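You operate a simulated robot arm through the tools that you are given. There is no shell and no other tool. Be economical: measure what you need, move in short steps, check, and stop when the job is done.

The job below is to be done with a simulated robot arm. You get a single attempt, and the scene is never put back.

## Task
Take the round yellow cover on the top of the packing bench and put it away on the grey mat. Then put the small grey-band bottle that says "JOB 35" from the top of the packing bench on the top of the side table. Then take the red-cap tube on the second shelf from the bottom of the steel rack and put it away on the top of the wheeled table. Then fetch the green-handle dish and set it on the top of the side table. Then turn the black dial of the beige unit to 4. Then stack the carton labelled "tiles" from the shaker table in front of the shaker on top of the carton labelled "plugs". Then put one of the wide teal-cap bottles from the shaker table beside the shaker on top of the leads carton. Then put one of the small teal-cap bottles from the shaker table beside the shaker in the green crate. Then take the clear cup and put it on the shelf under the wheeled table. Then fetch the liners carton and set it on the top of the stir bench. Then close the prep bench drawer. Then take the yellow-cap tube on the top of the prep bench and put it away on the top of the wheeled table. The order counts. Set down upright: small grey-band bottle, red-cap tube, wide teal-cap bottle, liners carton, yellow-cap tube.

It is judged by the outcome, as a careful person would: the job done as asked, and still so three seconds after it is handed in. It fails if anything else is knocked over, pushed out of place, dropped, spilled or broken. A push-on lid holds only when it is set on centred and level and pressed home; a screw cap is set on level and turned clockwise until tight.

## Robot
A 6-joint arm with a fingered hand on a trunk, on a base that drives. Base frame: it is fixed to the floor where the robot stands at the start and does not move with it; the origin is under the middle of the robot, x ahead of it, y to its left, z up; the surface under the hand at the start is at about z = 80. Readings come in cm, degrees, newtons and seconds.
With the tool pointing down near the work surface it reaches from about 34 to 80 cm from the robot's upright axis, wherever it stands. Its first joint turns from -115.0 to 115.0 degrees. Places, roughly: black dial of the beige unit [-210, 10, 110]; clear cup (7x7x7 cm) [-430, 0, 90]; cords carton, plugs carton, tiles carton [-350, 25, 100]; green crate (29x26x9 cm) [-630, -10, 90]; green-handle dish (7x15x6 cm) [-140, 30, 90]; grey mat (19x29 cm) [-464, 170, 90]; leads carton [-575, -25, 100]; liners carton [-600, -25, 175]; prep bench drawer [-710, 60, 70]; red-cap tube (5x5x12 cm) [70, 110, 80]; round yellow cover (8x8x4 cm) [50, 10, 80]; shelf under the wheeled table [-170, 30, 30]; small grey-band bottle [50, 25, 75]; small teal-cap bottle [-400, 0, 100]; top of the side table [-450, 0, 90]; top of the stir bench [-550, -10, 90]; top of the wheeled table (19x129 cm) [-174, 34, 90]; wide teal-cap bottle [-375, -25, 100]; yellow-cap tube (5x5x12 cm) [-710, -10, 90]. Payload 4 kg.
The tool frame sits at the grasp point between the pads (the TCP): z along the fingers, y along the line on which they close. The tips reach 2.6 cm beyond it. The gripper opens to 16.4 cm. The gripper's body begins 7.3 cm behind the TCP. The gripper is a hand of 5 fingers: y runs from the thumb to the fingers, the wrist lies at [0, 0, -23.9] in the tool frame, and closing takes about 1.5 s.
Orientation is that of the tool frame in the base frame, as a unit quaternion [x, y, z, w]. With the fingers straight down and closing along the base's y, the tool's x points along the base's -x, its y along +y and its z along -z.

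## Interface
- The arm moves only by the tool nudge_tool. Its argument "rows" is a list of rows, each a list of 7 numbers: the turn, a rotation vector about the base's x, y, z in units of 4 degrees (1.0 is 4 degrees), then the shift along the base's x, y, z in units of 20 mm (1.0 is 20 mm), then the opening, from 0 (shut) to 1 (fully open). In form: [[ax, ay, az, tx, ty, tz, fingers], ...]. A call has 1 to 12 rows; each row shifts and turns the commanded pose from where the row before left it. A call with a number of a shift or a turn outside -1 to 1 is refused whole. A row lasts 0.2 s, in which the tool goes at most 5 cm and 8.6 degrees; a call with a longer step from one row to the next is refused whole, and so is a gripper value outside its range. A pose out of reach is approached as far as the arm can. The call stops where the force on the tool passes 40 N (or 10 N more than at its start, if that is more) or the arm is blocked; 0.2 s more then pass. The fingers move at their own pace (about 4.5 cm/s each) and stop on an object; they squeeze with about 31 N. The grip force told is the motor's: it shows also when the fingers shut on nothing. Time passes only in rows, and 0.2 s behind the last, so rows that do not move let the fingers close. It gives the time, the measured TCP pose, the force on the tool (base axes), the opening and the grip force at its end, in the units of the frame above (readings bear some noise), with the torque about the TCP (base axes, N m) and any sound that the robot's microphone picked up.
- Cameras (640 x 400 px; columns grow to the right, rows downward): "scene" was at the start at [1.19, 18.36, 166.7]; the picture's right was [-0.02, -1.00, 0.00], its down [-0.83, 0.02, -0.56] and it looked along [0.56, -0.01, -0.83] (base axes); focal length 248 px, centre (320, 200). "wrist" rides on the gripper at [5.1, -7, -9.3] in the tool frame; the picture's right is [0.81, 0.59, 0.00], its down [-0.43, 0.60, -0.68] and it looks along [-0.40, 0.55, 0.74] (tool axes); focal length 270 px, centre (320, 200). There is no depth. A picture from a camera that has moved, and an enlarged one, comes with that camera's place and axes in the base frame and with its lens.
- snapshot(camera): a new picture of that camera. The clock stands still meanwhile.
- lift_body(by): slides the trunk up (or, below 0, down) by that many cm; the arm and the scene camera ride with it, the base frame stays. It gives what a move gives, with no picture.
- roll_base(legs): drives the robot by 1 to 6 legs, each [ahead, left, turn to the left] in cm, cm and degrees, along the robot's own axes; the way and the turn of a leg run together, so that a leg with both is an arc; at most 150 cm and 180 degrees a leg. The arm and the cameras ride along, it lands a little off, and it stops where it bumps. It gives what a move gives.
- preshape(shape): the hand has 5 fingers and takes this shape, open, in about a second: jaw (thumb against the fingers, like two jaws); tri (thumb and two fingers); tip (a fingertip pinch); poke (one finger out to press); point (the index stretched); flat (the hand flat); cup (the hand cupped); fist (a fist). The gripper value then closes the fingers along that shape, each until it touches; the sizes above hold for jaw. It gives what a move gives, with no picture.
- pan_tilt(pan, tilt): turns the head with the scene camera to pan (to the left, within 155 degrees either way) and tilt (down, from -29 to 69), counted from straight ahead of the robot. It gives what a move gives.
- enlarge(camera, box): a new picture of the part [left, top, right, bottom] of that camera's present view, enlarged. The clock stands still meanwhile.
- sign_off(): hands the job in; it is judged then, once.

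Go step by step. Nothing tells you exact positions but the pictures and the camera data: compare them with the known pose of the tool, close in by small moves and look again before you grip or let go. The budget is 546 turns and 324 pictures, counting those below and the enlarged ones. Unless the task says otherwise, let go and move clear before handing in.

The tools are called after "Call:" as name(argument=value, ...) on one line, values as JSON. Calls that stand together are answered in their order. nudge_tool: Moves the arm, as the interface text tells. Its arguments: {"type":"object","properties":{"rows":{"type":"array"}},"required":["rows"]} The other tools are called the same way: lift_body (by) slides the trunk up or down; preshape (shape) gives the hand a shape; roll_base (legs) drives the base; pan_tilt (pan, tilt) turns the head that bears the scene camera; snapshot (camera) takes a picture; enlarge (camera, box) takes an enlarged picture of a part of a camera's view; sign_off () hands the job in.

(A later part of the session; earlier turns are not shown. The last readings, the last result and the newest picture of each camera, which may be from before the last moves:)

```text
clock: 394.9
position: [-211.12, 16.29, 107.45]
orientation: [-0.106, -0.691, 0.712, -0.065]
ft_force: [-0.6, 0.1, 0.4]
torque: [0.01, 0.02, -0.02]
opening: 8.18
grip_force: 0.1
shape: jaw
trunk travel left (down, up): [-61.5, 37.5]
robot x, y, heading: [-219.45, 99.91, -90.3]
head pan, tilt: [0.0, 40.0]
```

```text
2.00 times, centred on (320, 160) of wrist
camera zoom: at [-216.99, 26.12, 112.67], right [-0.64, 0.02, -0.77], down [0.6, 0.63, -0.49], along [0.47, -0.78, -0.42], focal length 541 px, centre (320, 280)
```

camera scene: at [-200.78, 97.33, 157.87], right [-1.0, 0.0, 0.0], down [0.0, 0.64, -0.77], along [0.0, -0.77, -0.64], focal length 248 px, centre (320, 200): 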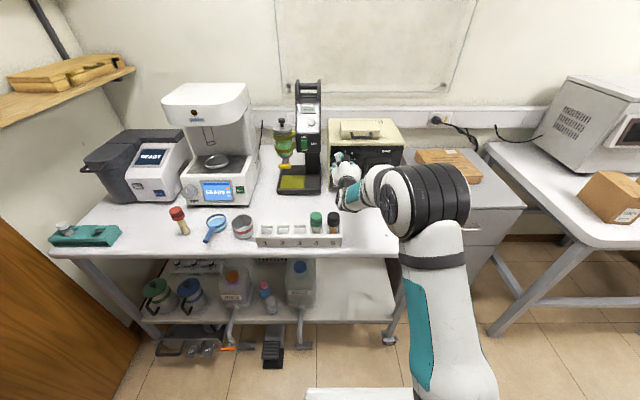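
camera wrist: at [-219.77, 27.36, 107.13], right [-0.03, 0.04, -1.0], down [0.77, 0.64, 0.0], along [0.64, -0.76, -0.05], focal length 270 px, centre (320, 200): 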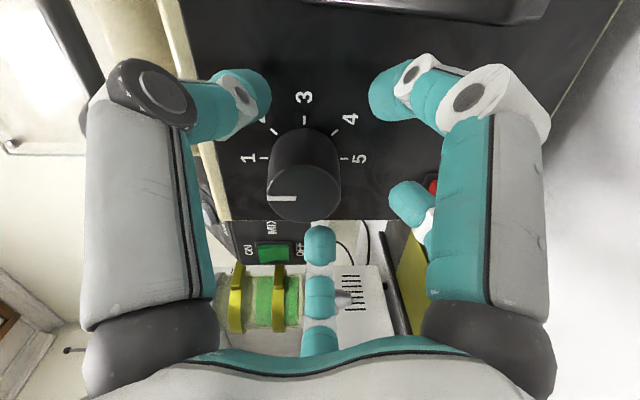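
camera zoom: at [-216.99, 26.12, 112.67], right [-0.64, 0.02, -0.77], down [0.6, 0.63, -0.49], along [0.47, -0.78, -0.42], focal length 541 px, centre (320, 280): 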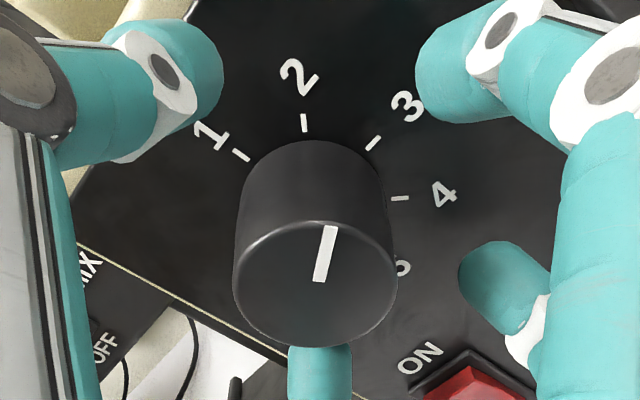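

Call:
nudge_tool(rows=[[0, 0, 0, 0, -0.15, 0, 0.4], [0, 0, 0, 0, 0, 0, 0.25], [0, 0, 0, 0, 0, 0, 0.1], [0, 0, 0, 0, 0, 0, 0], [0, 0, 0, 0, 0, 0, 0], [0, 0, 0, 0, 0, 0, 0], [0, 0, 0, 0, 0, 0, 0]])

Call:
nudge_tool(rows=[[0, -1, 0, 0, 0, 0, 0], [0, -1, 0, 0, 0, 0, 0], [0, -1, 0, 0, 0, 0, 0], [0, -1, 0, 0, 0, 0, 0], [0, -1, 0, 0, 0, 0, 0], [0, -1, 0, 0, 0, 0, 0], [0, -1, 0, 0, 0, 0, 0], [0, -1, 0, 0, 0, 0, 0], [0, -1, 0, 0, 0, 0, 0], [0, -1, 0, 0, 0, 0, 0]])

Call:
nudge_tool(rows=[[0, -1, 0, 0, 0, 0, 0], [0, -1, 0, 0, 0, 0, 0], [0, -1, 0, 0, 0, 0, 0], [0, -1, 0, 0, 0, 0, 0], [0, -1, 0, 0, 0, 0, 0], [0, -1, 0, 0, 0, 0, 0], [0, -1, 0, 0, 0, 0, 0], [0, -1, 0, 0, 0, 0, 0], [0, -1, 0, 0, 0, 0, 0]])

Call:
enlarge(camera="wrist", box=[200, 60, 440, 260])

```text
clock: 396.5
position: [-211.03, 15.88, 107.38]
orientation: [-0.108, -0.691, 0.712, -0.065]
ft_force: [2.1, -3.0, 0.4]
torque: [0.05, 0.01, 0.21]
opening: 3.23
grip_force: 30.8
shape: jaw
trunk travel left (down, up): [-61.5, 37.5]
robot x, y, heading: [-219.43, 99.69, -89.8]
head pan, tilt: [0.0, 40.0]
```

```text
clock: 398.7
position: [-210.96, 15.89, 107.33]
orientation: [-0.345, -0.628, 0.632, -0.297]
ft_force: [1.0, 8.4, -8.4]
torque: [0.11, 0.06, 0.16]
opening: 3.24
grip_force: 30.8
shape: jaw
trunk travel left (down, up): [-61.5, 37.5]
robot x, y, heading: [-219.15, 100.17, -90.3]
head pan, tilt: [0.0, 40.0]
```

```text
clock: 400.7
position: [-211.0, 15.97, 107.43]
orientation: [0.523, 0.505, -0.494, 0.476]
ft_force: [-0.3, 7.4, -12.8]
torque: [0.27, 0.02, -0.01]
opening: 3.22
grip_force: 31.3
shape: jaw
trunk travel left (down, up): [-61.5, 37.5]
robot x, y, heading: [-219.42, 100.03, -90.3]
head pan, tilt: [0.0, 40.0]
```

```text
2.00 times, centred on (320, 160) of wrist
camera zoom: at [-217.54, 25.73, 102.75], right [0.59, 0.03, -0.81], down [0.62, 0.63, 0.47], along [0.52, -0.78, 0.35], focal length 541 px, centre (320, 280)
```

zoom: 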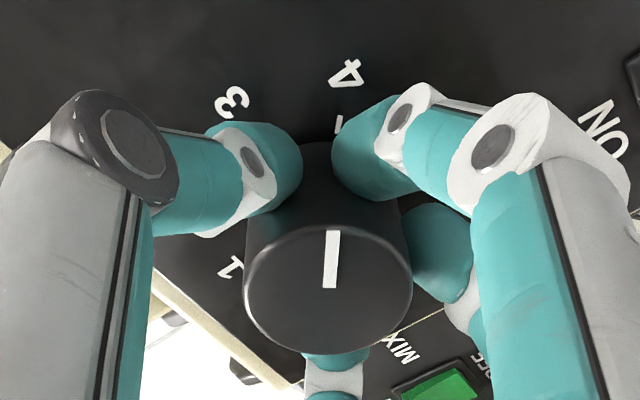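

Pointer is near 4. I open and check it.

Call:
nudge_tool(rows=[[0, 0, 0, 0, 0, 0, 0.3], [0, 0, 0, 0, 0, 0, 0.45], [0, 0, 0, 0, 0, 0, 0.5], [0, 0, 0, 0, 0.5, 0, 0.5], [0, 0, 0, 0, 1, 0, 0.5], [0, 0, 0, 0, 0.5, 0, 0.5]])

Call:
enlarge(camera="wrist", box=[200, 60, 440, 260])

Call:
enlarge(camera="scene", box=[310, 120, 390, 190])

```text
clock: 402.1
position: [-211.0, 20.05, 107.64]
orientation: [0.522, 0.504, -0.495, 0.478]
ft_force: [0.5, 0.0, 0.9]
torque: [0.02, 0.04, 0.02]
opening: 8.15
grip_force: 0.0
shape: jaw
trunk travel left (down, up): [-61.5, 37.5]
robot x, y, heading: [-219.23, 100.19, -89.9]
head pan, tilt: [0.0, 40.0]
```

```text
2.00 times, centred on (320, 160) of wrist
camera zoom: at [-217.51, 29.78, 102.94], right [0.59, 0.02, -0.81], down [0.62, 0.63, 0.47], along [0.52, -0.78, 0.36], focal length 541 px, centre (320, 280)
```

zoom: 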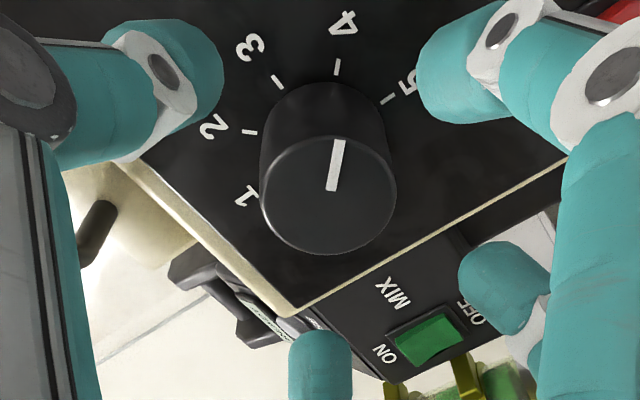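

```text
5.71 times, centred on (350, 155) of scene
camera zoom: at [-200.62, 97.48, 157.85], right [-1.0, 0.0, 0.0], down [0.0, 0.64, -0.77], along [0.0, -0.77, -0.64], focal length 1420 px, centre (149, 457)
```

zoom: 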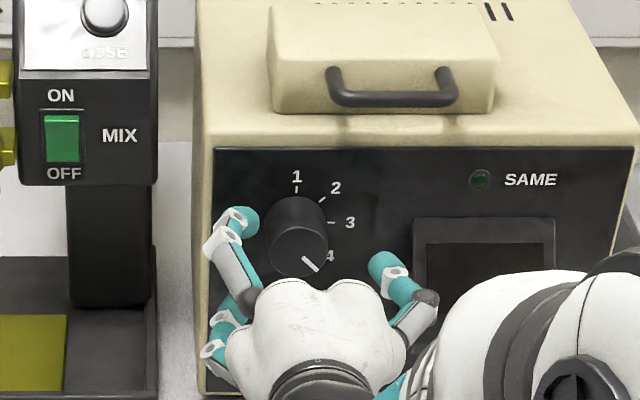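

The dial points at 4. I raise the trunk, back off and return the hand to pointing down.

Call:
lift_body(by=20)

Call:
roll_base(legs=[[-12, 0, 0]])

Call:
nudge_tool(rows=[[1, 0, 0, 0, 0, 0, 0.5], [1, 0, 0, 0, 0, 0, 0.5], [1, 0, 0, 0, 0, 0, 0.5], [1, 0, 0, 0, 0, 0, 0.5], [1, 0, 0, 0, 0, 0, 0.5], [1, 0, 0, 0, 0, 0, 0.5], [1, 0, 0, 0, 0, 0, 0.5], [1, 0, 0, 0, 0, 0, 0.5], [1, 0, 0, 0, 0, 0, 0.5], [1, 0, 0, 0, 0, 0, 0.5], [1, 0, 0, 0, 0, 0, 0.5]])

Call:
nudge_tool(rows=[[1, 0, 0, 0, 0.5, 0, 0.5], [1, 0, 0, 0, 0.5, 0, 0.5], [1, 0, 0, 0, 0.5, 0, 0.5], [1, 0, 0, 0, 0.5, 0, 0.5], [1, 0, 0, 0, 0.5, 0, 0.5], [1, 0, 0, 0, 0.5, 0, 0.5], [1, 0, 0, 0, 0.5, 0, 0.5], [1, 0, 0, 0, 0.5, 0, 0.5], [1, 0, 0, 0, 0.5, 0, 0.5], [1, 0, 0, 0, 0.5, 0, 0.5], [0.5, 0, 0, 0, 0.5, 0, 0.5]])

```text
clock: 404.2
position: [-210.88, 20.12, 127.52]
orientation: [0.523, 0.504, -0.495, 0.477]
ft_force: [0.2, 0.3, 0.0]
torque: [0.0, 0.01, -0.02]
opening: 8.19
grip_force: 0.1
shape: jaw
trunk travel left (down, up): [-81.5, 17.5]
robot x, y, heading: [-219.06, 100.24, -90.0]
head pan, tilt: [0.0, 40.0]
```

```text
clock: 405.5
position: [-211.06, 32.26, 127.72]
orientation: [0.523, 0.504, -0.496, 0.477]
ft_force: [0.7, 0.5, 0.8]
torque: [0.0, 0.03, 0.03]
opening: 8.15
grip_force: 0.2
shape: jaw
trunk travel left (down, up): [-81.5, 17.5]
robot x, y, heading: [-219.05, 112.5, -90.4]
head pan, tilt: [0.0, 40.0]
```

```text
clock: 407.9
position: [-212.0, 31.89, 127.52]
orientation: [0.65, 0.625, -0.329, 0.28]
ft_force: [-0.1, -0.4, 0.8]
torque: [0.0, 0.0, 0.02]
opening: 8.18
grip_force: 0.0
shape: jaw
out of reach, approached as far as the arm can: row 8, 10
trunk travel left (down, up): [-81.5, 17.5]
robot x, y, heading: [-218.81, 112.39, -90.0]
head pan, tilt: [0.0, 40.0]
```

```text
clock: 410.3
position: [-211.98, 43.02, 127.46]
orientation: [0.707, 0.702, -0.083, 0.029]
ft_force: [-0.1, 0.5, 0.6]
torque: [-0.03, 0.03, -0.01]
opening: 8.15
grip_force: 0.1
shape: jaw
trunk travel left (down, up): [-81.5, 17.5]
robot x, y, heading: [-219.42, 111.97, -90.2]
head pan, tilt: [0.0, 40.0]
```

Call:
nudge_tool(rows=[[0.8, -0.4, 0, 0, 1, -0.2, 0.6], [0.8, -0.4, 0, 0, 1, -0.2, 0.6], [0.65, -0.3, 0, 0, 1, -0.2, 0.6], [0, 0, 0, 0, 1, -0.2, 0.6], [0, 0, 0, 0, 1, -0.2, 0.6], [0, 0, 0, 0, 1, -0.2, 0.6], [0, 0, 0, 0, 1, 0, 0.6], [0, 0, 0, 0, 1, 0, 0.6], [0, 0, 0, 0, 1, 0, 0.6], [0, 0, 0, 0, 1, 0, 0.6], [0, 0, 0, 0, 1, 0, 0.6], [0, 0, 0, 0, 1, 0, 0.6]])

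Call:
roll_base(legs=[[8, -122, 0]])

Call:
pan_tilt(pan=0, tilt=48)

Call:
snapshot(camera="scene")

```text
clock: 412.9
position: [-211.99, 67.12, 125.13]
orientation: [0.71, 0.704, 0.0, 0.0]
ft_force: [0.4, -0.5, 0.8]
torque: [-0.02, 0.0, 0.01]
opening: 9.76
grip_force: 0.0
shape: jaw
trunk travel left (down, up): [-81.5, 17.5]
robot x, y, heading: [-219.39, 112.2, -90.1]
head pan, tilt: [0.0, 40.0]
```

```text
clock: 418.9
position: [-331.38, 59.82, 124.97]
orientation: [0.712, 0.702, 0.0, 0.001]
ft_force: [-0.2, 0.0, 0.6]
torque: [0.0, 0.0, -0.02]
opening: 9.78
grip_force: 0.1
shape: jaw
trunk travel left (down, up): [-81.5, 17.5]
robot x, y, heading: [-338.16, 104.76, -90.7]
head pan, tilt: [0.0, 40.0]
```

```text
clock: 419.6
position: [-331.38, 59.71, 125.12]
orientation: [0.711, 0.703, 0.001, -0.001]
ft_force: [0.6, 0.9, -0.2]
torque: [0.01, 0.01, -0.02]
opening: 9.77
grip_force: 0.1
shape: jaw
trunk travel left (down, up): [-81.5, 17.5]
robot x, y, heading: [-337.93, 105.11, -90.4]
head pan, tilt: [0.0, 48.0]
```

```text
197 pictures are left
camera scene: at [-319.72, 102.89, 176.7], right [-1.0, 0.01, 0.0], down [0.01, 0.74, -0.67], along [-0.01, -0.67, -0.74], focal length 248 px, centre (320, 200)
```

scene: 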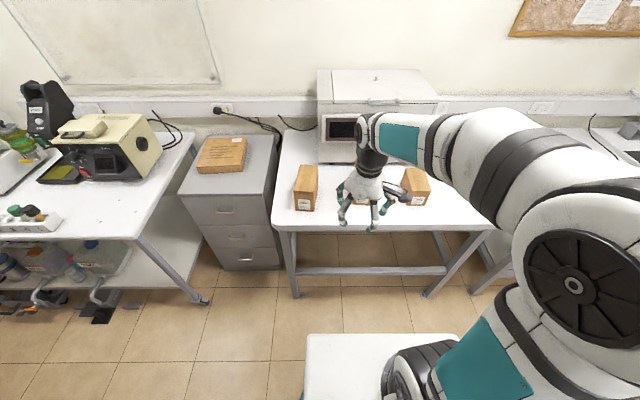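

Call:
enlarge(camera="scene", box=[280, 150, 440, 240])

```text
4.00 times, centred on (360, 195) of scene
camera zoom: at [-319.72, 102.89, 176.7], right [-1.0, 0.01, 0.0], down [0.01, 0.74, -0.67], along [-0.01, -0.67, -0.74], focal length 994 px, centre (160, 220)
```

zoom: 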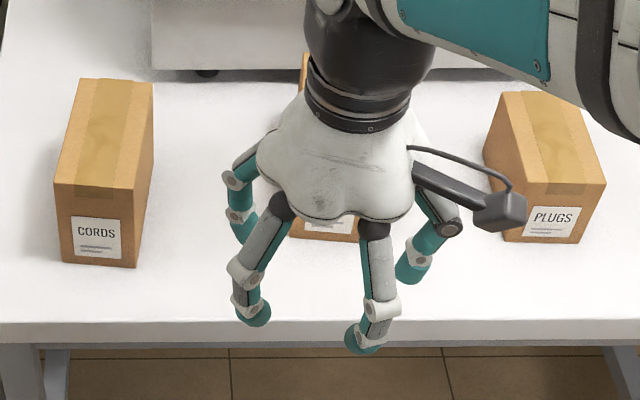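

Call:
nudge_tool(rows=[[0, 0, 0, 1, 0, 0, 0.6], [0, 0, 0, 1, 0, 0, 0.6], [0, 0, 0, 1, 0, 0, 0.6], [0, 0, 0, 1, 0, 0, 0.6], [0, 0, 0, 1, 0, 0, 0.6], [0, 0, 0, 1, 0, 0, 0.6], [0, 0, 0, 1, 0, 0, 0.6], [0, 0, 0, 1, 0, 0, 0.6]])

Call:
enlarge(camera="scene", box=[280, 150, 440, 240])

Call:
snapshot(camera="wrist")

```text
clock: 421.4
position: [-315.47, 59.85, 124.94]
orientation: [0.711, 0.703, 0.001, -0.001]
ft_force: [0.1, -0.3, -0.1]
torque: [0.0, 0.04, 0.0]
opening: 9.79
grip_force: 0.0
shape: jaw
trunk travel left (down, up): [-81.5, 17.5]
robot x, y, heading: [-338.14, 105.03, -90.4]
head pan, tilt: [0.0, 48.0]
```

```text
4.00 times, centred on (360, 195) of scene
camera zoom: at [-319.66, 102.87, 176.69], right [-1.0, 0.01, 0.0], down [0.01, 0.74, -0.67], along [-0.01, -0.67, -0.74], focal length 994 px, centre (160, 220)
```

zoom: 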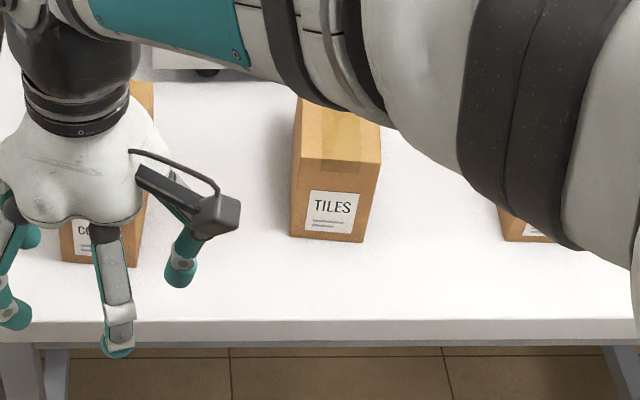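

```text
194 pictures are left
camera wrist: at [-322.18, 65.0, 134.27], right [0.6, 0.8, 0.0], down [0.59, -0.44, 0.68], along [0.54, -0.4, -0.74], focal length 270 px, centre (320, 200)
```

wrist: 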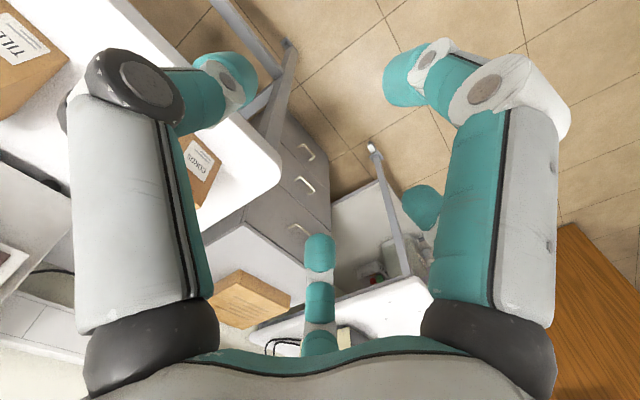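

Tiles is the middle carton, ~8.7 wide × 19 × 12.5 tall. The five-finger star would land on its top, so I try the "tri" shape (thumb against two fingers).

Call:
preshape(shape="tri")

Call:
snapshot(camera="wrist")

Call:
enlarge(camera="scene", box=[250, 150, 370, 250])

```text
clock: 422.3
position: [-315.41, 59.88, 125.03]
orientation: [0.711, 0.703, 0.001, 0.0]
ft_force: [0.9, 0.6, 0.1]
torque: [-0.01, 0.02, -0.04]
opening: 16.4
grip_force: 0.1
shape: tri
trunk travel left (down, up): [-81.5, 17.5]
robot x, y, heading: [-338.32, 105.22, -90.3]
head pan, tilt: [0.0, 48.0]
```

```text
193 pictures are left
camera wrist: at [-322.27, 65.0, 134.29], right [0.6, 0.8, 0.0], down [0.59, -0.44, 0.68], along [0.54, -0.4, -0.74], focal length 270 px, centre (320, 200)
```

wrist: 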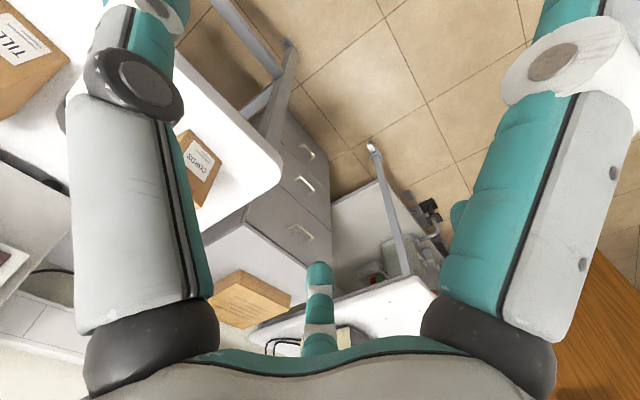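

```text
4.00 times, centred on (310, 200) of scene
camera zoom: at [-319.72, 102.89, 176.7], right [-1.0, 0.01, 0.0], down [0.01, 0.74, -0.67], along [-0.01, -0.67, -0.74], focal length 994 px, centre (360, 200)
```

zoom: 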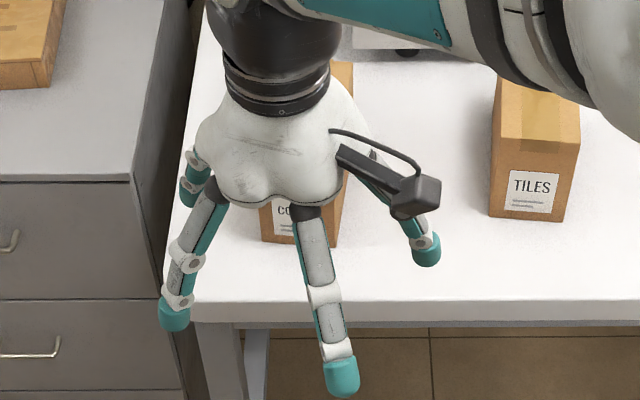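

Fully open, the thumb and opposing fingers straddle ~16 cm. I drive closer and look straight down at the tiles carton.

Call:
roll_base(legs=[[28, -3, 0.3]])

Call:
nudge_tool(rows=[[0, 0, 0, -1, -0.5, 0, 1], [0, 0, 0, -1, -0.5, 0, 1], [0, 0, 0, -1, -0.5, 0, 1], [0, 0, 0, -1, -0.5, 0, 1], [0, 0, 0, -1, -0.5, 0, 1], [0, 0, 0, -1, -0.5, 0, 1], [0, 0, 0, -1, -0.5, 0, 1], [0, 0, 0, -1, -0.5, 0, 1], [0, 0, 0, -1, -0.5, 0, 1], [0, 0, 0, -1, -0.5, 0, 1], [0, 0, 0, -1, -0.5, 0, 1], [0, 0, 0, -0.3, -0.2, 0, 1]])

Call:
snapshot(camera="wrist")

Call:
snapshot(camera="scene")

```text
clock: 424.3
position: [-318.33, 32.08, 124.93]
orientation: [0.71, 0.704, 0.0, -0.001]
ft_force: [-0.2, -0.4, -0.8]
torque: [0.01, 0.03, -0.01]
opening: 16.36
grip_force: 0.1
shape: tri
trunk travel left (down, up): [-81.5, 17.5]
robot x, y, heading: [-341.34, 77.22, -90.2]
head pan, tilt: [0.0, 48.0]
```

```text
clock: 426.9
position: [-340.86, 20.72, 124.99]
orientation: [0.709, 0.705, 0.0, 0.001]
ft_force: [-0.5, 0.7, -0.6]
torque: [-0.01, -0.01, 0.0]
opening: 16.38
grip_force: 0.0
shape: tri
trunk travel left (down, up): [-81.5, 17.5]
robot x, y, heading: [-341.44, 77.43, -90.2]
head pan, tilt: [0.0, 48.0]
```

```text
191 pictures are left
camera wrist: at [-347.71, 25.83, 134.21], right [0.59, 0.81, 0.0], down [0.59, -0.44, 0.68], along [0.54, -0.4, -0.74], focal length 270 px, centre (320, 200)
```

wrist: 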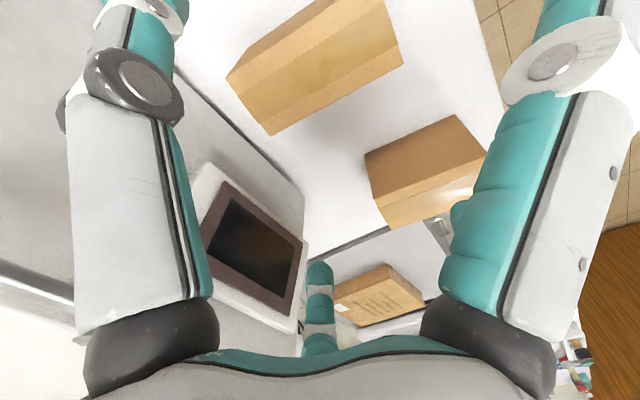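

```text
190 pictures are left
camera scene: at [-322.85, 75.18, 176.7], right [-1.0, 0.0, 0.0], down [0.0, 0.74, -0.67], along [0.0, -0.67, -0.74], focal length 248 px, centre (320, 200)
```

scene: 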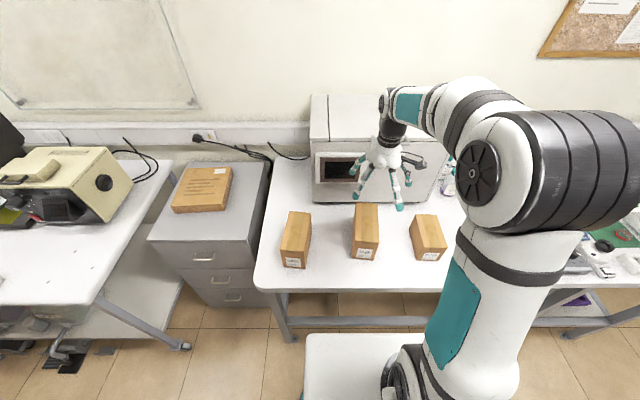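

Call:
enlarge(camera="scene", box=[270, 190, 460, 280])

```text
3.37 times, centred on (365, 235) of scene
camera zoom: at [-322.85, 75.18, 176.7], right [-1.0, 0.0, 0.0], down [0.0, 0.74, -0.67], along [0.0, -0.67, -0.74], focal length 837 px, centre (168, 82)
```

zoom: 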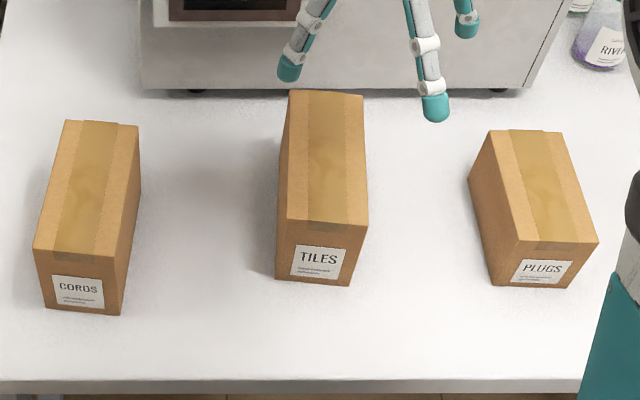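

Measured: tiles 8.5×18×13, yawed ~7°, centre (-340.5, 18.8); plugs centre (-364.4, 20.9), top z≈99.7. I align with tri so the box fits between thumb and the two fingers, and descend partway.

Call:
nudge_tool(rows=[[0, 0, -0.84, -0.55, -0.4, -0.5, 1], [0, 0, -0.84, -0.55, -0.4, -1, 1], [0, 0, 0, 0, 0, -1, 1], [0, 0, 0, 0, 0, -1, 1], [0, 0, 0, 0, 0, -1, 1], [0, 0, 0, 0, 0, -1, 1], [0, 0, 0, 0, 0, -1, 1], [0, 0, 0, 0, 0, -1, 1], [0, 0, 0, 0, 0, 0, 1]])

Call:
snapshot(camera="wrist")

Call:
enlarge(camera="scene", box=[290, 160, 450, 270])

```text
clock: 428.9
position: [-343.17, 19.27, 110.09]
orientation: [0.749, 0.662, 0.001, 0.0]
ft_force: [-0.2, -0.7, 1.2]
torque: [-0.05, 0.01, 0.0]
opening: 16.39
grip_force: 0.0
shape: tri
trunk travel left (down, up): [-81.5, 17.5]
robot x, y, heading: [-341.41, 77.32, -90.3]
head pan, tilt: [0.0, 48.0]
```

```text
188 pictures are left
camera wrist: at [-349.28, 25.03, 119.29], right [0.68, 0.73, 0.0], down [0.54, -0.5, 0.68], along [0.49, -0.46, -0.74], focal length 270 px, centre (320, 200)
```

wrist: 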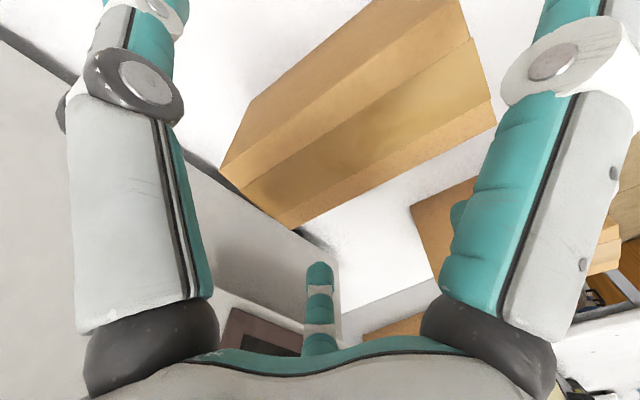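

```text
3.64 times, centred on (370, 215) of scene
camera zoom: at [-322.86, 75.2, 176.7], right [-1.0, 0.0, 0.0], down [0.0, 0.74, -0.67], along [0.0, -0.67, -0.74], focal length 904 px, centre (138, 146)
```

zoom: 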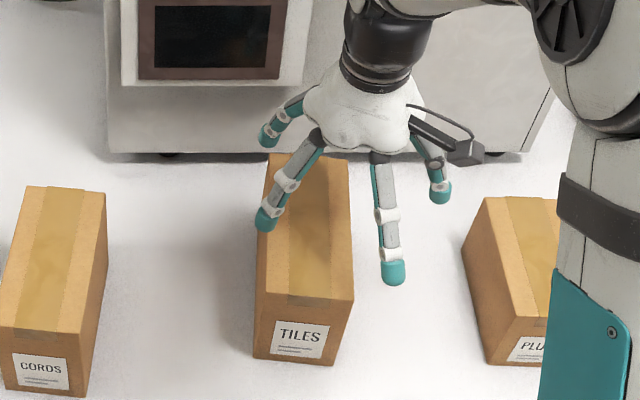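

Call:
enlarge(camera="wrist", box=[180, 0, 520, 240])

```text
1.67 times, centred on (350, 120) of wrist
camera zoom: at [-349.28, 25.03, 119.29], right [0.68, 0.73, 0.0], down [0.54, -0.5, 0.68], along [0.49, -0.46, -0.74], focal length 450 px, centre (270, 333)
```

zoom: 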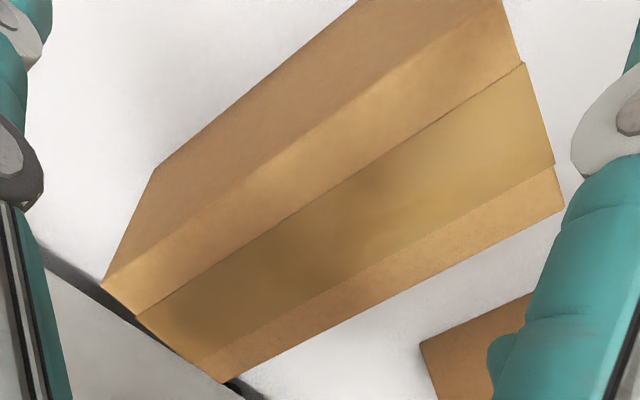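

Box spans tool y -1.6..6.8; I shift 1 cm so both sides clear, then descend.

Call:
nudge_tool(rows=[[0, 0, 0, 0.5, -0.06, 0, 1], [0, 0, 0, 0, 0, -0.7, 1], [0, 0, 0, 0, 0, -0.7, 1], [0, 0, 0, 0, 0, -0.7, 1], [0, 0, 0, 0, 0, -0.7, 1], [0, 0, 0, 0, 0, 0, 1]])

Call:
enlarge(camera="scene", box=[310, 170, 430, 270])

Call:
snapshot(camera="wrist")

```text
clock: 430.3
position: [-342.2, 19.07, 104.29]
orientation: [0.749, 0.662, 0.001, 0.001]
ft_force: [0.3, 0.8, -0.8]
torque: [0.0, -0.03, -0.03]
opening: 16.38
grip_force: 0.3
shape: tri
trunk travel left (down, up): [-81.5, 17.5]
robot x, y, heading: [-341.51, 77.04, -90.0]
head pan, tilt: [0.0, 48.0]
```

```text
4.00 times, centred on (370, 220) of scene
camera zoom: at [-322.87, 75.18, 176.7], right [-1.0, 0.0, 0.0], down [0.0, 0.74, -0.67], along [0.0, -0.67, -0.74], focal length 994 px, centre (120, 120)
```

zoom: 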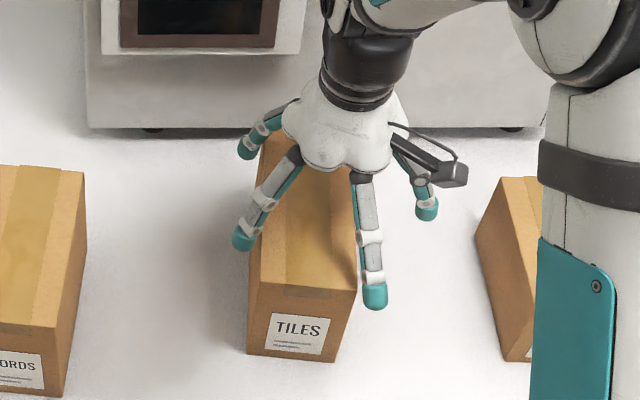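

```text
184 pictures are left
camera wrist: at [-348.39, 24.84, 113.61], right [0.68, 0.73, 0.0], down [0.54, -0.5, 0.68], along [0.49, -0.46, -0.74], focal length 270 px, centre (320, 200)
```

wrist: 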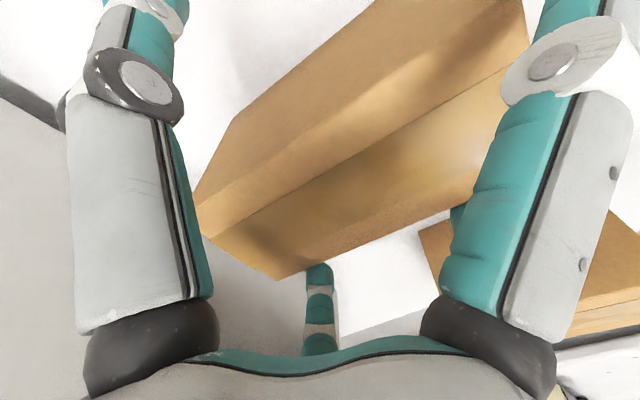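

Call:
nudge_tool(rows=[[0, 0, 0, 0, 0, -0.5, 1], [0, 0, 0, 0, 0, -0.7, 1], [0, 0, 0, 0, 0, -0.7, 1], [0, 0, 0, 0, 0, -0.7, 1], [0, 0, 0, 0, 0, -0.7, 1], [0, 0, 0, 0, 0, -0.4, 1], [0, 0, 0, 0, 0, 0, 1]])

Call:
enlarge(camera="scene", box=[310, 170, 430, 270])

```text
clock: 431.3
position: [-342.13, 18.85, 99.85]
orientation: [0.749, 0.663, -0.005, 0.003]
ft_force: [-1.4, 6.6, 25.1]
torque: [0.37, -0.33, 0.65]
opening: 16.37
grip_force: 0.1
shape: tri
trunk travel left (down, up): [-81.5, 17.5]
robot x, y, heading: [-341.46, 77.2, -90.2]
head pan, tilt: [0.0, 48.0]
stopped in row 5: the force on the tool passed its limit at 49 N (the readings are from after the stop); the commanded pose is now the measured one
```

```text
4.00 times, centred on (370, 220) of scene
camera zoom: at [-322.87, 75.46, 176.73], right [-1.0, 0.0, 0.0], down [0.0, 0.74, -0.67], along [0.0, -0.67, -0.74], focal length 994 px, centre (120, 120)
```

zoom: 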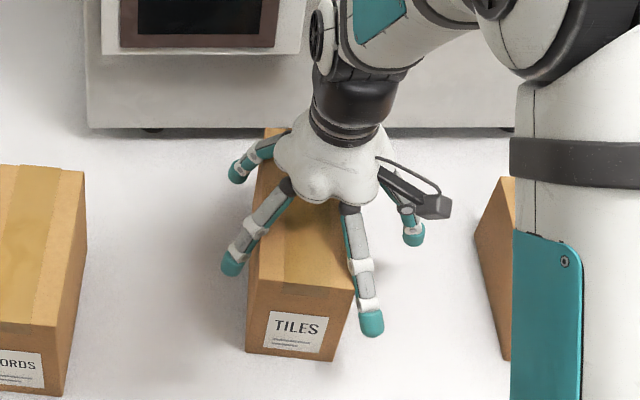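

The outer finger's link touched the box's top edge; the depth is already enough (tips 5 cm below the top). I rise 0.7 cm and close.

Call:
nudge_tool(rows=[[0, 0, 0, 0, 0, 0.35, 1], [0, 0, 0, 0, 0, 0, 0.9], [0, 0, 0, 0, 0, 0, 0.8], [0, 0, 0, 0, 0, 0, 0.7], [0, 0, 0, 0, 0, 0, 0.6], [0, 0, 0, 0, 0, 0, 0.5], [0, 0, 0, 0, 0, 0, 0.4], [0, 0, 0, 0, 0, 0, 0.3], [0, 0, 0, 0, 0, 0, 0.2], [0, 0, 0, 0, 0, 0, 0]])

Call:
snapshot(camera="wrist")

Call:
enlarge(camera="scene", box=[310, 170, 430, 270])

```text
clock: 433.5
position: [-342.17, 18.74, 100.43]
orientation: [0.749, 0.663, -0.003, 0.003]
ft_force: [-1.3, 0.6, 0.6]
torque: [-0.14, 0.0, -0.05]
opening: 8.95
grip_force: 30.7
shape: tri
trunk travel left (down, up): [-81.5, 17.5]
robot x, y, heading: [-341.61, 76.96, -90.0]
head pan, tilt: [0.0, 48.0]
```

```text
182 pictures are left
camera wrist: at [-348.27, 24.64, 109.56], right [0.68, 0.73, -0.01], down [0.54, -0.5, 0.68], along [0.49, -0.47, -0.73], focal length 270 px, centre (320, 200)
```

wrist: 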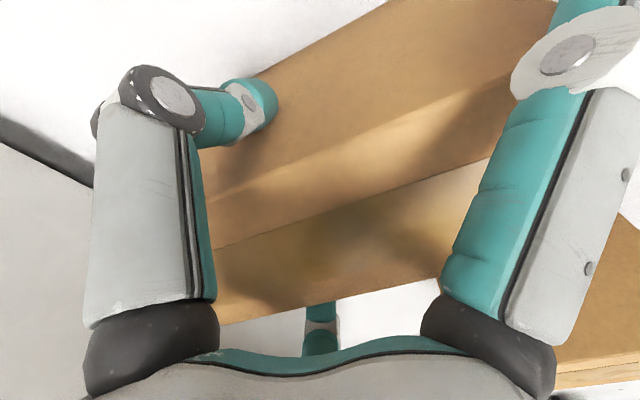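

```text
4.00 times, centred on (370, 220) of scene
camera zoom: at [-322.89, 75.17, 176.7], right [-1.0, 0.0, 0.0], down [0.0, 0.74, -0.67], along [0.0, -0.67, -0.74], focal length 994 px, centre (120, 120)
```

zoom: 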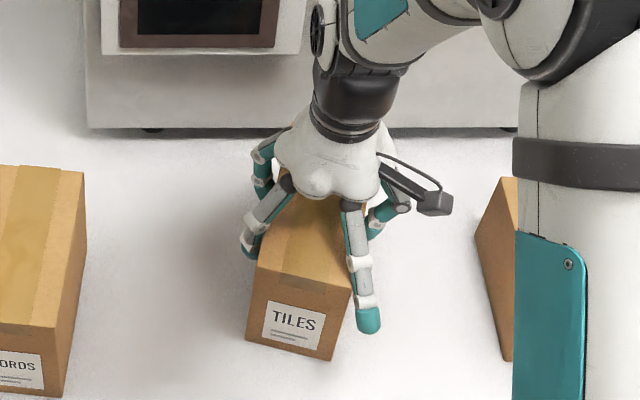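

Gripped (8.95 cm). I lift gently and look.

Call:
nudge_tool(rows=[[0, 0, 0, 0, 0, 0.3, 0], [0, 0, 0, 0, 0, 0.5, 0], [0, 0, 0, 0, 0, 0.7, 0], [0, 0, 0, 0, 0, 0.8, 0], [0, 0, 0, 0, 0, 0.8, 0], [0, 0, 0, 0, 0, 0.8, 0], [0, 0, 0, 0, 0, 0.8, 0], [0, 0, 0, 0, 0, 0.8, 0], [0, 0, 0, 0, 0, 0.8, 0]])

Call:
snapshot(camera="wrist")

Call:
enlarge(camera="scene", box=[300, 150, 460, 270])

```text
clock: 435.5
position: [-342.15, 18.74, 112.82]
orientation: [0.749, 0.663, -0.003, 0.002]
ft_force: [0.5, -0.9, -3.5]
torque: [-0.02, 0.01, -0.01]
opening: 8.96
grip_force: 31.1
shape: tri
trunk travel left (down, up): [-81.5, 17.5]
robot x, y, heading: [-341.13, 77.23, -90.2]
head pan, tilt: [0.0, 48.0]
```

```text
180 pictures are left
camera wrist: at [-348.27, 24.53, 122.05], right [0.68, 0.73, -0.01], down [0.54, -0.5, 0.68], along [0.49, -0.47, -0.73], focal length 270 px, centre (320, 200)
```

wrist: 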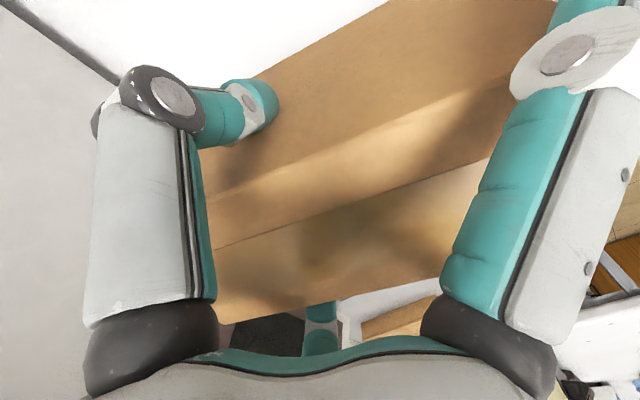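

```text
3.33 times, centred on (380, 210) of scene
camera zoom: at [-322.87, 75.16, 176.7], right [-1.0, 0.0, 0.0], down [0.0, 0.74, -0.67], along [0.0, -0.67, -0.74], focal length 828 px, centre (120, 167)
```

zoom: 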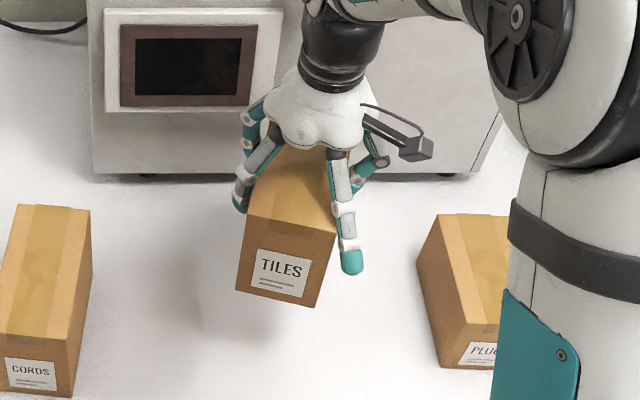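

Held well; box yaw is ~15° now. I raise, rotate +12.5°, and carry it over the plugs carton.

Call:
nudge_tool(rows=[[0, 0, 0, 0, 0, 0.9, 0], [0, 0, 0, 0, 0, 0.9, 0], [0, 0, 0, 0, 0, 0.9, 0], [0, 0, 0.4, -1, 0.1, 0, 0], [0, 0, 0.4, -1, 0.1, 0, 0], [0, 0, 0.4, -1, 0.1, 0, 0], [0, 0, 0.4, -1, 0.1, 0, 0], [0, 0, 0.4, -1, 0.1, 0, 0], [0, 0, 0.4, -1, 0.1, 0, 0], [0, 0, 0.4, -1, 0.1, 0, 0], [0, 0, 0.3, -1, 0.1, 0, 0], [0, 0, 0, -1, 0.1, 0, 0]])

Call:
nudge_tool(rows=[[0, 0, 0, -1, 0.1, 0, 0], [0, 0, 0, -1, 0.1, 0, 0], [0, 0, 0, -0.65, 0.1, 0, 0], [0, 0, 0, 0, 0, 0, 0]])

Call:
enlarge(camera="scene", box=[340, 140, 500, 270])

Call:
snapshot(camera="wrist")

```text
clock: 438.1
position: [-360.24, 20.54, 118.48]
orientation: [0.673, 0.74, -0.002, 0.002]
ft_force: [0.3, -0.5, -3.5]
torque: [-0.04, -0.02, 0.0]
opening: 8.93
grip_force: 31.1
shape: tri
trunk travel left (down, up): [-81.5, 17.5]
robot x, y, heading: [-341.74, 77.36, -90.3]
head pan, tilt: [0.0, 48.0]
```

```text
clock: 439.1
position: [-365.31, 21.18, 118.31]
orientation: [0.673, 0.74, -0.003, 0.002]
ft_force: [-0.6, 0.4, -3.9]
torque: [-0.01, 0.01, 0.02]
opening: 8.91
grip_force: 30.9
shape: tri
trunk travel left (down, up): [-81.5, 17.5]
robot x, y, heading: [-341.67, 77.1, -90.2]
head pan, tilt: [0.0, 48.0]
```

```text
3.08 times, centred on (420, 205) of scene
camera zoom: at [-322.85, 75.13, 176.7], right [-1.0, 0.0, 0.0], down [0.0, 0.74, -0.67], along [0.0, -0.67, -0.74], focal length 765 px, centre (12, 185)
```

zoom: 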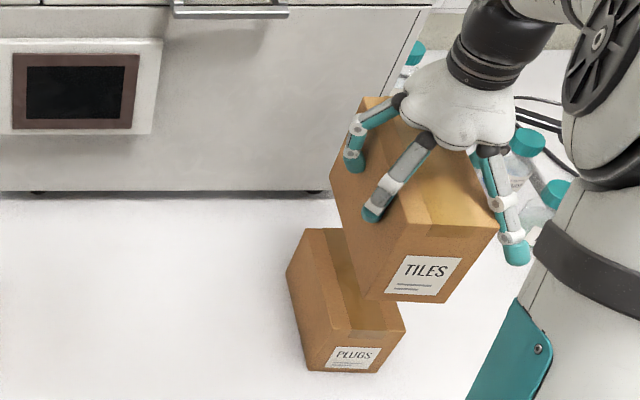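

```text
177 pictures are left
camera wrist: at [-372.68, 25.53, 127.47], right [0.51, 0.86, -0.01], down [0.63, -0.37, 0.68], along [0.58, -0.35, -0.73], focal length 270 px, centre (320, 200)
```

wrist: 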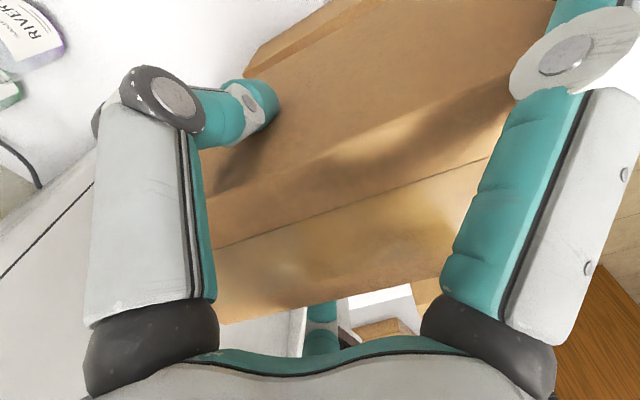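

Aligned over plugs within 1 cm. I fine-shift and lower.

Call:
nudge_tool(rows=[[0, 0, 0, 0.3, 0.15, -0.8, 0], [0, 0, 0, 0, 0, -0.8, 0], [0, 0, 0, 0, 0, -0.8, 0], [0, 0, 0, 0, 0, -0.8, 0], [0, 0, 0, 0, 0, -0.3, 0], [0, 0, 0, 0, 0, -0.15, 0]])

Call:
enlarge(camera="scene", box=[360, 160, 480, 270])

```text
clock: 440.5
position: [-364.86, 21.31, 110.92]
orientation: [0.673, 0.74, -0.003, 0.003]
ft_force: [0.8, 0.8, -2.7]
torque: [-0.02, 0.02, 0.02]
opening: 8.95
grip_force: 31.2
shape: tri
trunk travel left (down, up): [-81.5, 17.5]
robot x, y, heading: [-341.66, 77.0, -90.3]
head pan, tilt: [0.0, 48.0]
```

```text
3.64 times, centred on (420, 215) of scene
camera zoom: at [-322.9, 75.11, 176.7], right [-1.0, 0.0, 0.0], down [0.0, 0.74, -0.67], along [0.0, -0.67, -0.74], focal length 904 px, centre (-44, 146)
```

zoom: 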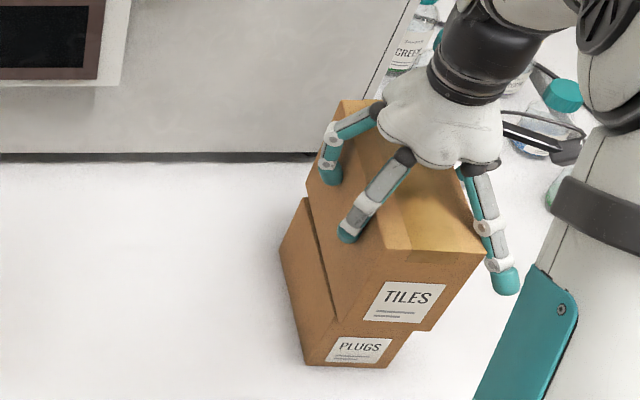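

Call:
nudge_tool(rows=[[0, 0, 0, 0, 0, -0.15, 0], [0, 0, 0, 0, 0, -0.15, 0], [0, 0, 0, 0, 0, -0.1, 0], [0, 0, 0, 0, 0, 0, 0]])

```text
clock: 441.5
position: [-364.81, 21.52, 110.25]
orientation: [0.673, 0.739, -0.005, 0.003]
ft_force: [-0.7, -0.6, 7.4]
torque: [0.08, -0.32, -0.05]
opening: 8.92
grip_force: 30.3
shape: tri
trunk travel left (down, up): [-81.5, 17.5]
robot x, y, heading: [-341.78, 77.19, -90.2]
head pan, tilt: [0.0, 48.0]
```

Contact. I open slowly and check.

Call:
nudge_tool(rows=[[0, 0, 0, 0, 0, 0, 0.58], [0, 0, 0, 0, 0, 0, 0.62], [0, 0, 0, 0, 0, 0, 0.7], [0, 0, 0, 0, 0, 0, 0.8], [0, 0, 0, 0, 0, 0, 0.9], [0, 0, 0, 0, 0, 0, 1], [0, 0, 0, 0, 0, 0, 1]])

Call:
enlarge(camera="scene", box=[360, 160, 480, 270])

```text
clock: 443.1
position: [-364.79, 21.62, 110.18]
orientation: [0.673, 0.74, -0.003, 0.003]
ft_force: [-3.1, -0.8, 7.4]
torque: [0.07, 0.05, 0.16]
opening: 16.4
grip_force: 0.2
shape: tri
trunk travel left (down, up): [-81.5, 17.5]
robot x, y, heading: [-341.86, 76.84, -90.2]
head pan, tilt: [0.0, 48.0]
```

```text
3.64 times, centred on (420, 215) of scene
camera zoom: at [-322.9, 75.22, 176.71], right [-1.0, 0.0, 0.0], down [0.0, 0.74, -0.67], along [0.0, -0.67, -0.74], focal length 904 px, centre (-44, 146)
```

zoom: 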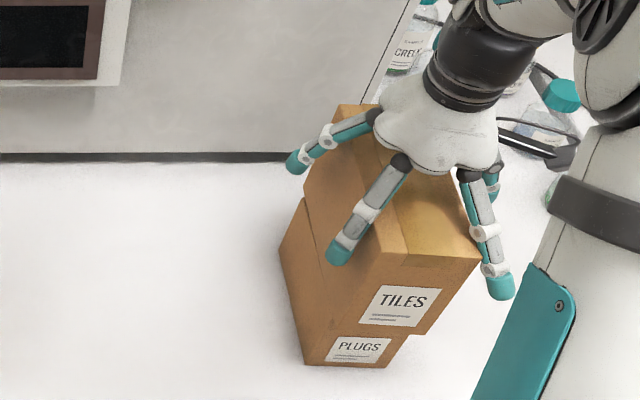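

Stacked. I rise straight up.

Call:
nudge_tool(rows=[[0, 0, 0, 0, 0, 0.3, 1], [0, 0, 0, 0, 0, 0.5, 1], [0, 0, 0, 0, 0, 0.8, 1], [0, 0, 0, 0, 0, 1, 1], [0, 0, 0, 0, 0, 1, 1], [0, 0, 0, 0, 0, 1, 1], [0, 0, 0, 0, 0, 1, 1], [0, 0, 0, 0, 0, 1, 1], [0, 0, 0, 0, 0, 1, 1], [0, 0, 0, 0, 0, 1, 1], [0, 0, 0, 0, 0.5, 0.5, 1], [0, 0, 0, 0, 1, 0, 1]])

Call:
snapshot(camera="scene")

```text
clock: 445.7
position: [-364.67, 24.61, 128.44]
orientation: [0.673, 0.74, -0.003, 0.003]
ft_force: [-0.1, -0.7, 0.8]
torque: [-0.05, 0.03, -0.03]
opening: 16.4
grip_force: 0.2
shape: tri
trunk travel left (down, up): [-81.5, 17.5]
robot x, y, heading: [-341.18, 77.37, -90.1]
head pan, tilt: [0.0, 48.0]
```

```text
174 pictures are left
camera scene: at [-322.85, 75.28, 176.7], right [-1.0, 0.0, 0.0], down [0.0, 0.74, -0.67], along [0.0, -0.67, -0.74], focal length 248 px, centre (320, 200)
```

scene: 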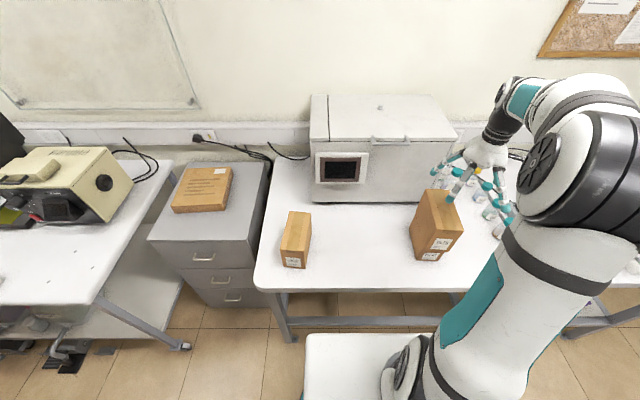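

Tiles is stacked on plugs. Next the wide teal-cap bottle: I switch back to jaw, strafe right, and look at the bottles.

Call:
roll_base(legs=[[-4, 0, 0], [0, -46, 0]])

Call:
preshape(shape="jaw")

Call:
snapshot(camera="scene")

Call:
enlarge(camera="scene", box=[250, 120, 410, 230])

```text
clock: 449.0
position: [-411.37, 28.76, 128.52]
orientation: [0.675, 0.738, -0.003, 0.003]
ft_force: [-0.3, -0.2, 0.6]
torque: [-0.01, -0.04, 0.0]
opening: 16.41
grip_force: 0.1
shape: tri
trunk travel left (down, up): [-81.5, 17.5]
robot x, y, heading: [-387.99, 81.8, -90.3]
head pan, tilt: [0.0, 48.0]
```

```text
clock: 449.9
position: [-411.21, 28.86, 128.57]
orientation: [0.675, 0.738, -0.003, 0.003]
ft_force: [0.2, -0.2, 0.0]
torque: [0.04, 0.0, 0.0]
opening: 16.38
grip_force: 0.0
shape: jaw
trunk travel left (down, up): [-81.5, 17.5]
robot x, y, heading: [-387.63, 81.7, -90.4]
head pan, tilt: [0.0, 48.0]
```

```text
173 pictures are left
camera scene: at [-369.14, 79.33, 176.7], right [-1.0, 0.01, 0.0], down [0.01, 0.74, -0.67], along [-0.01, -0.67, -0.74], focal length 248 px, centre (320, 200)
```

scene: 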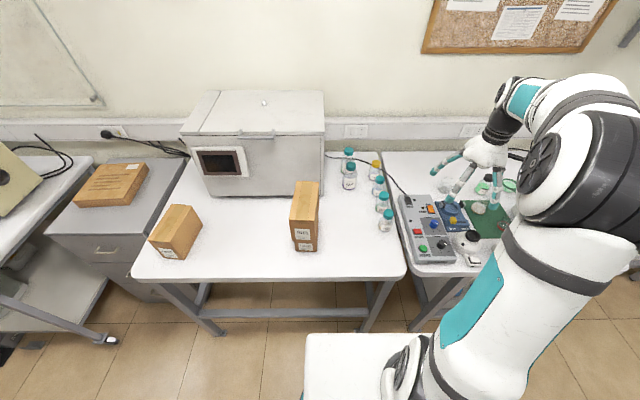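

```text
3.64 times, centred on (330, 175) of scene
camera zoom: at [-369.14, 79.33, 176.7], right [-1.0, 0.01, 0.0], down [0.01, 0.74, -0.67], along [-0.01, -0.67, -0.74], focal length 904 px, centre (284, 291)
```

zoom: 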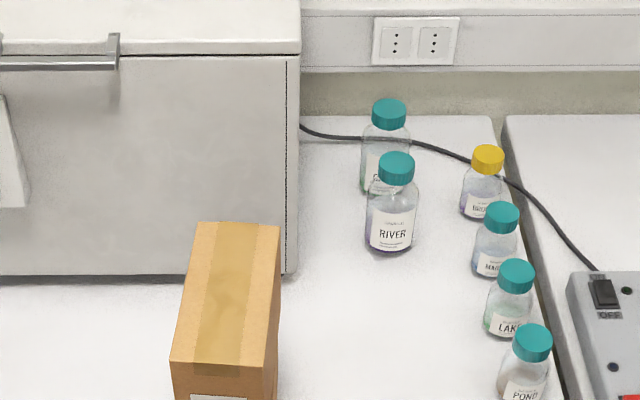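

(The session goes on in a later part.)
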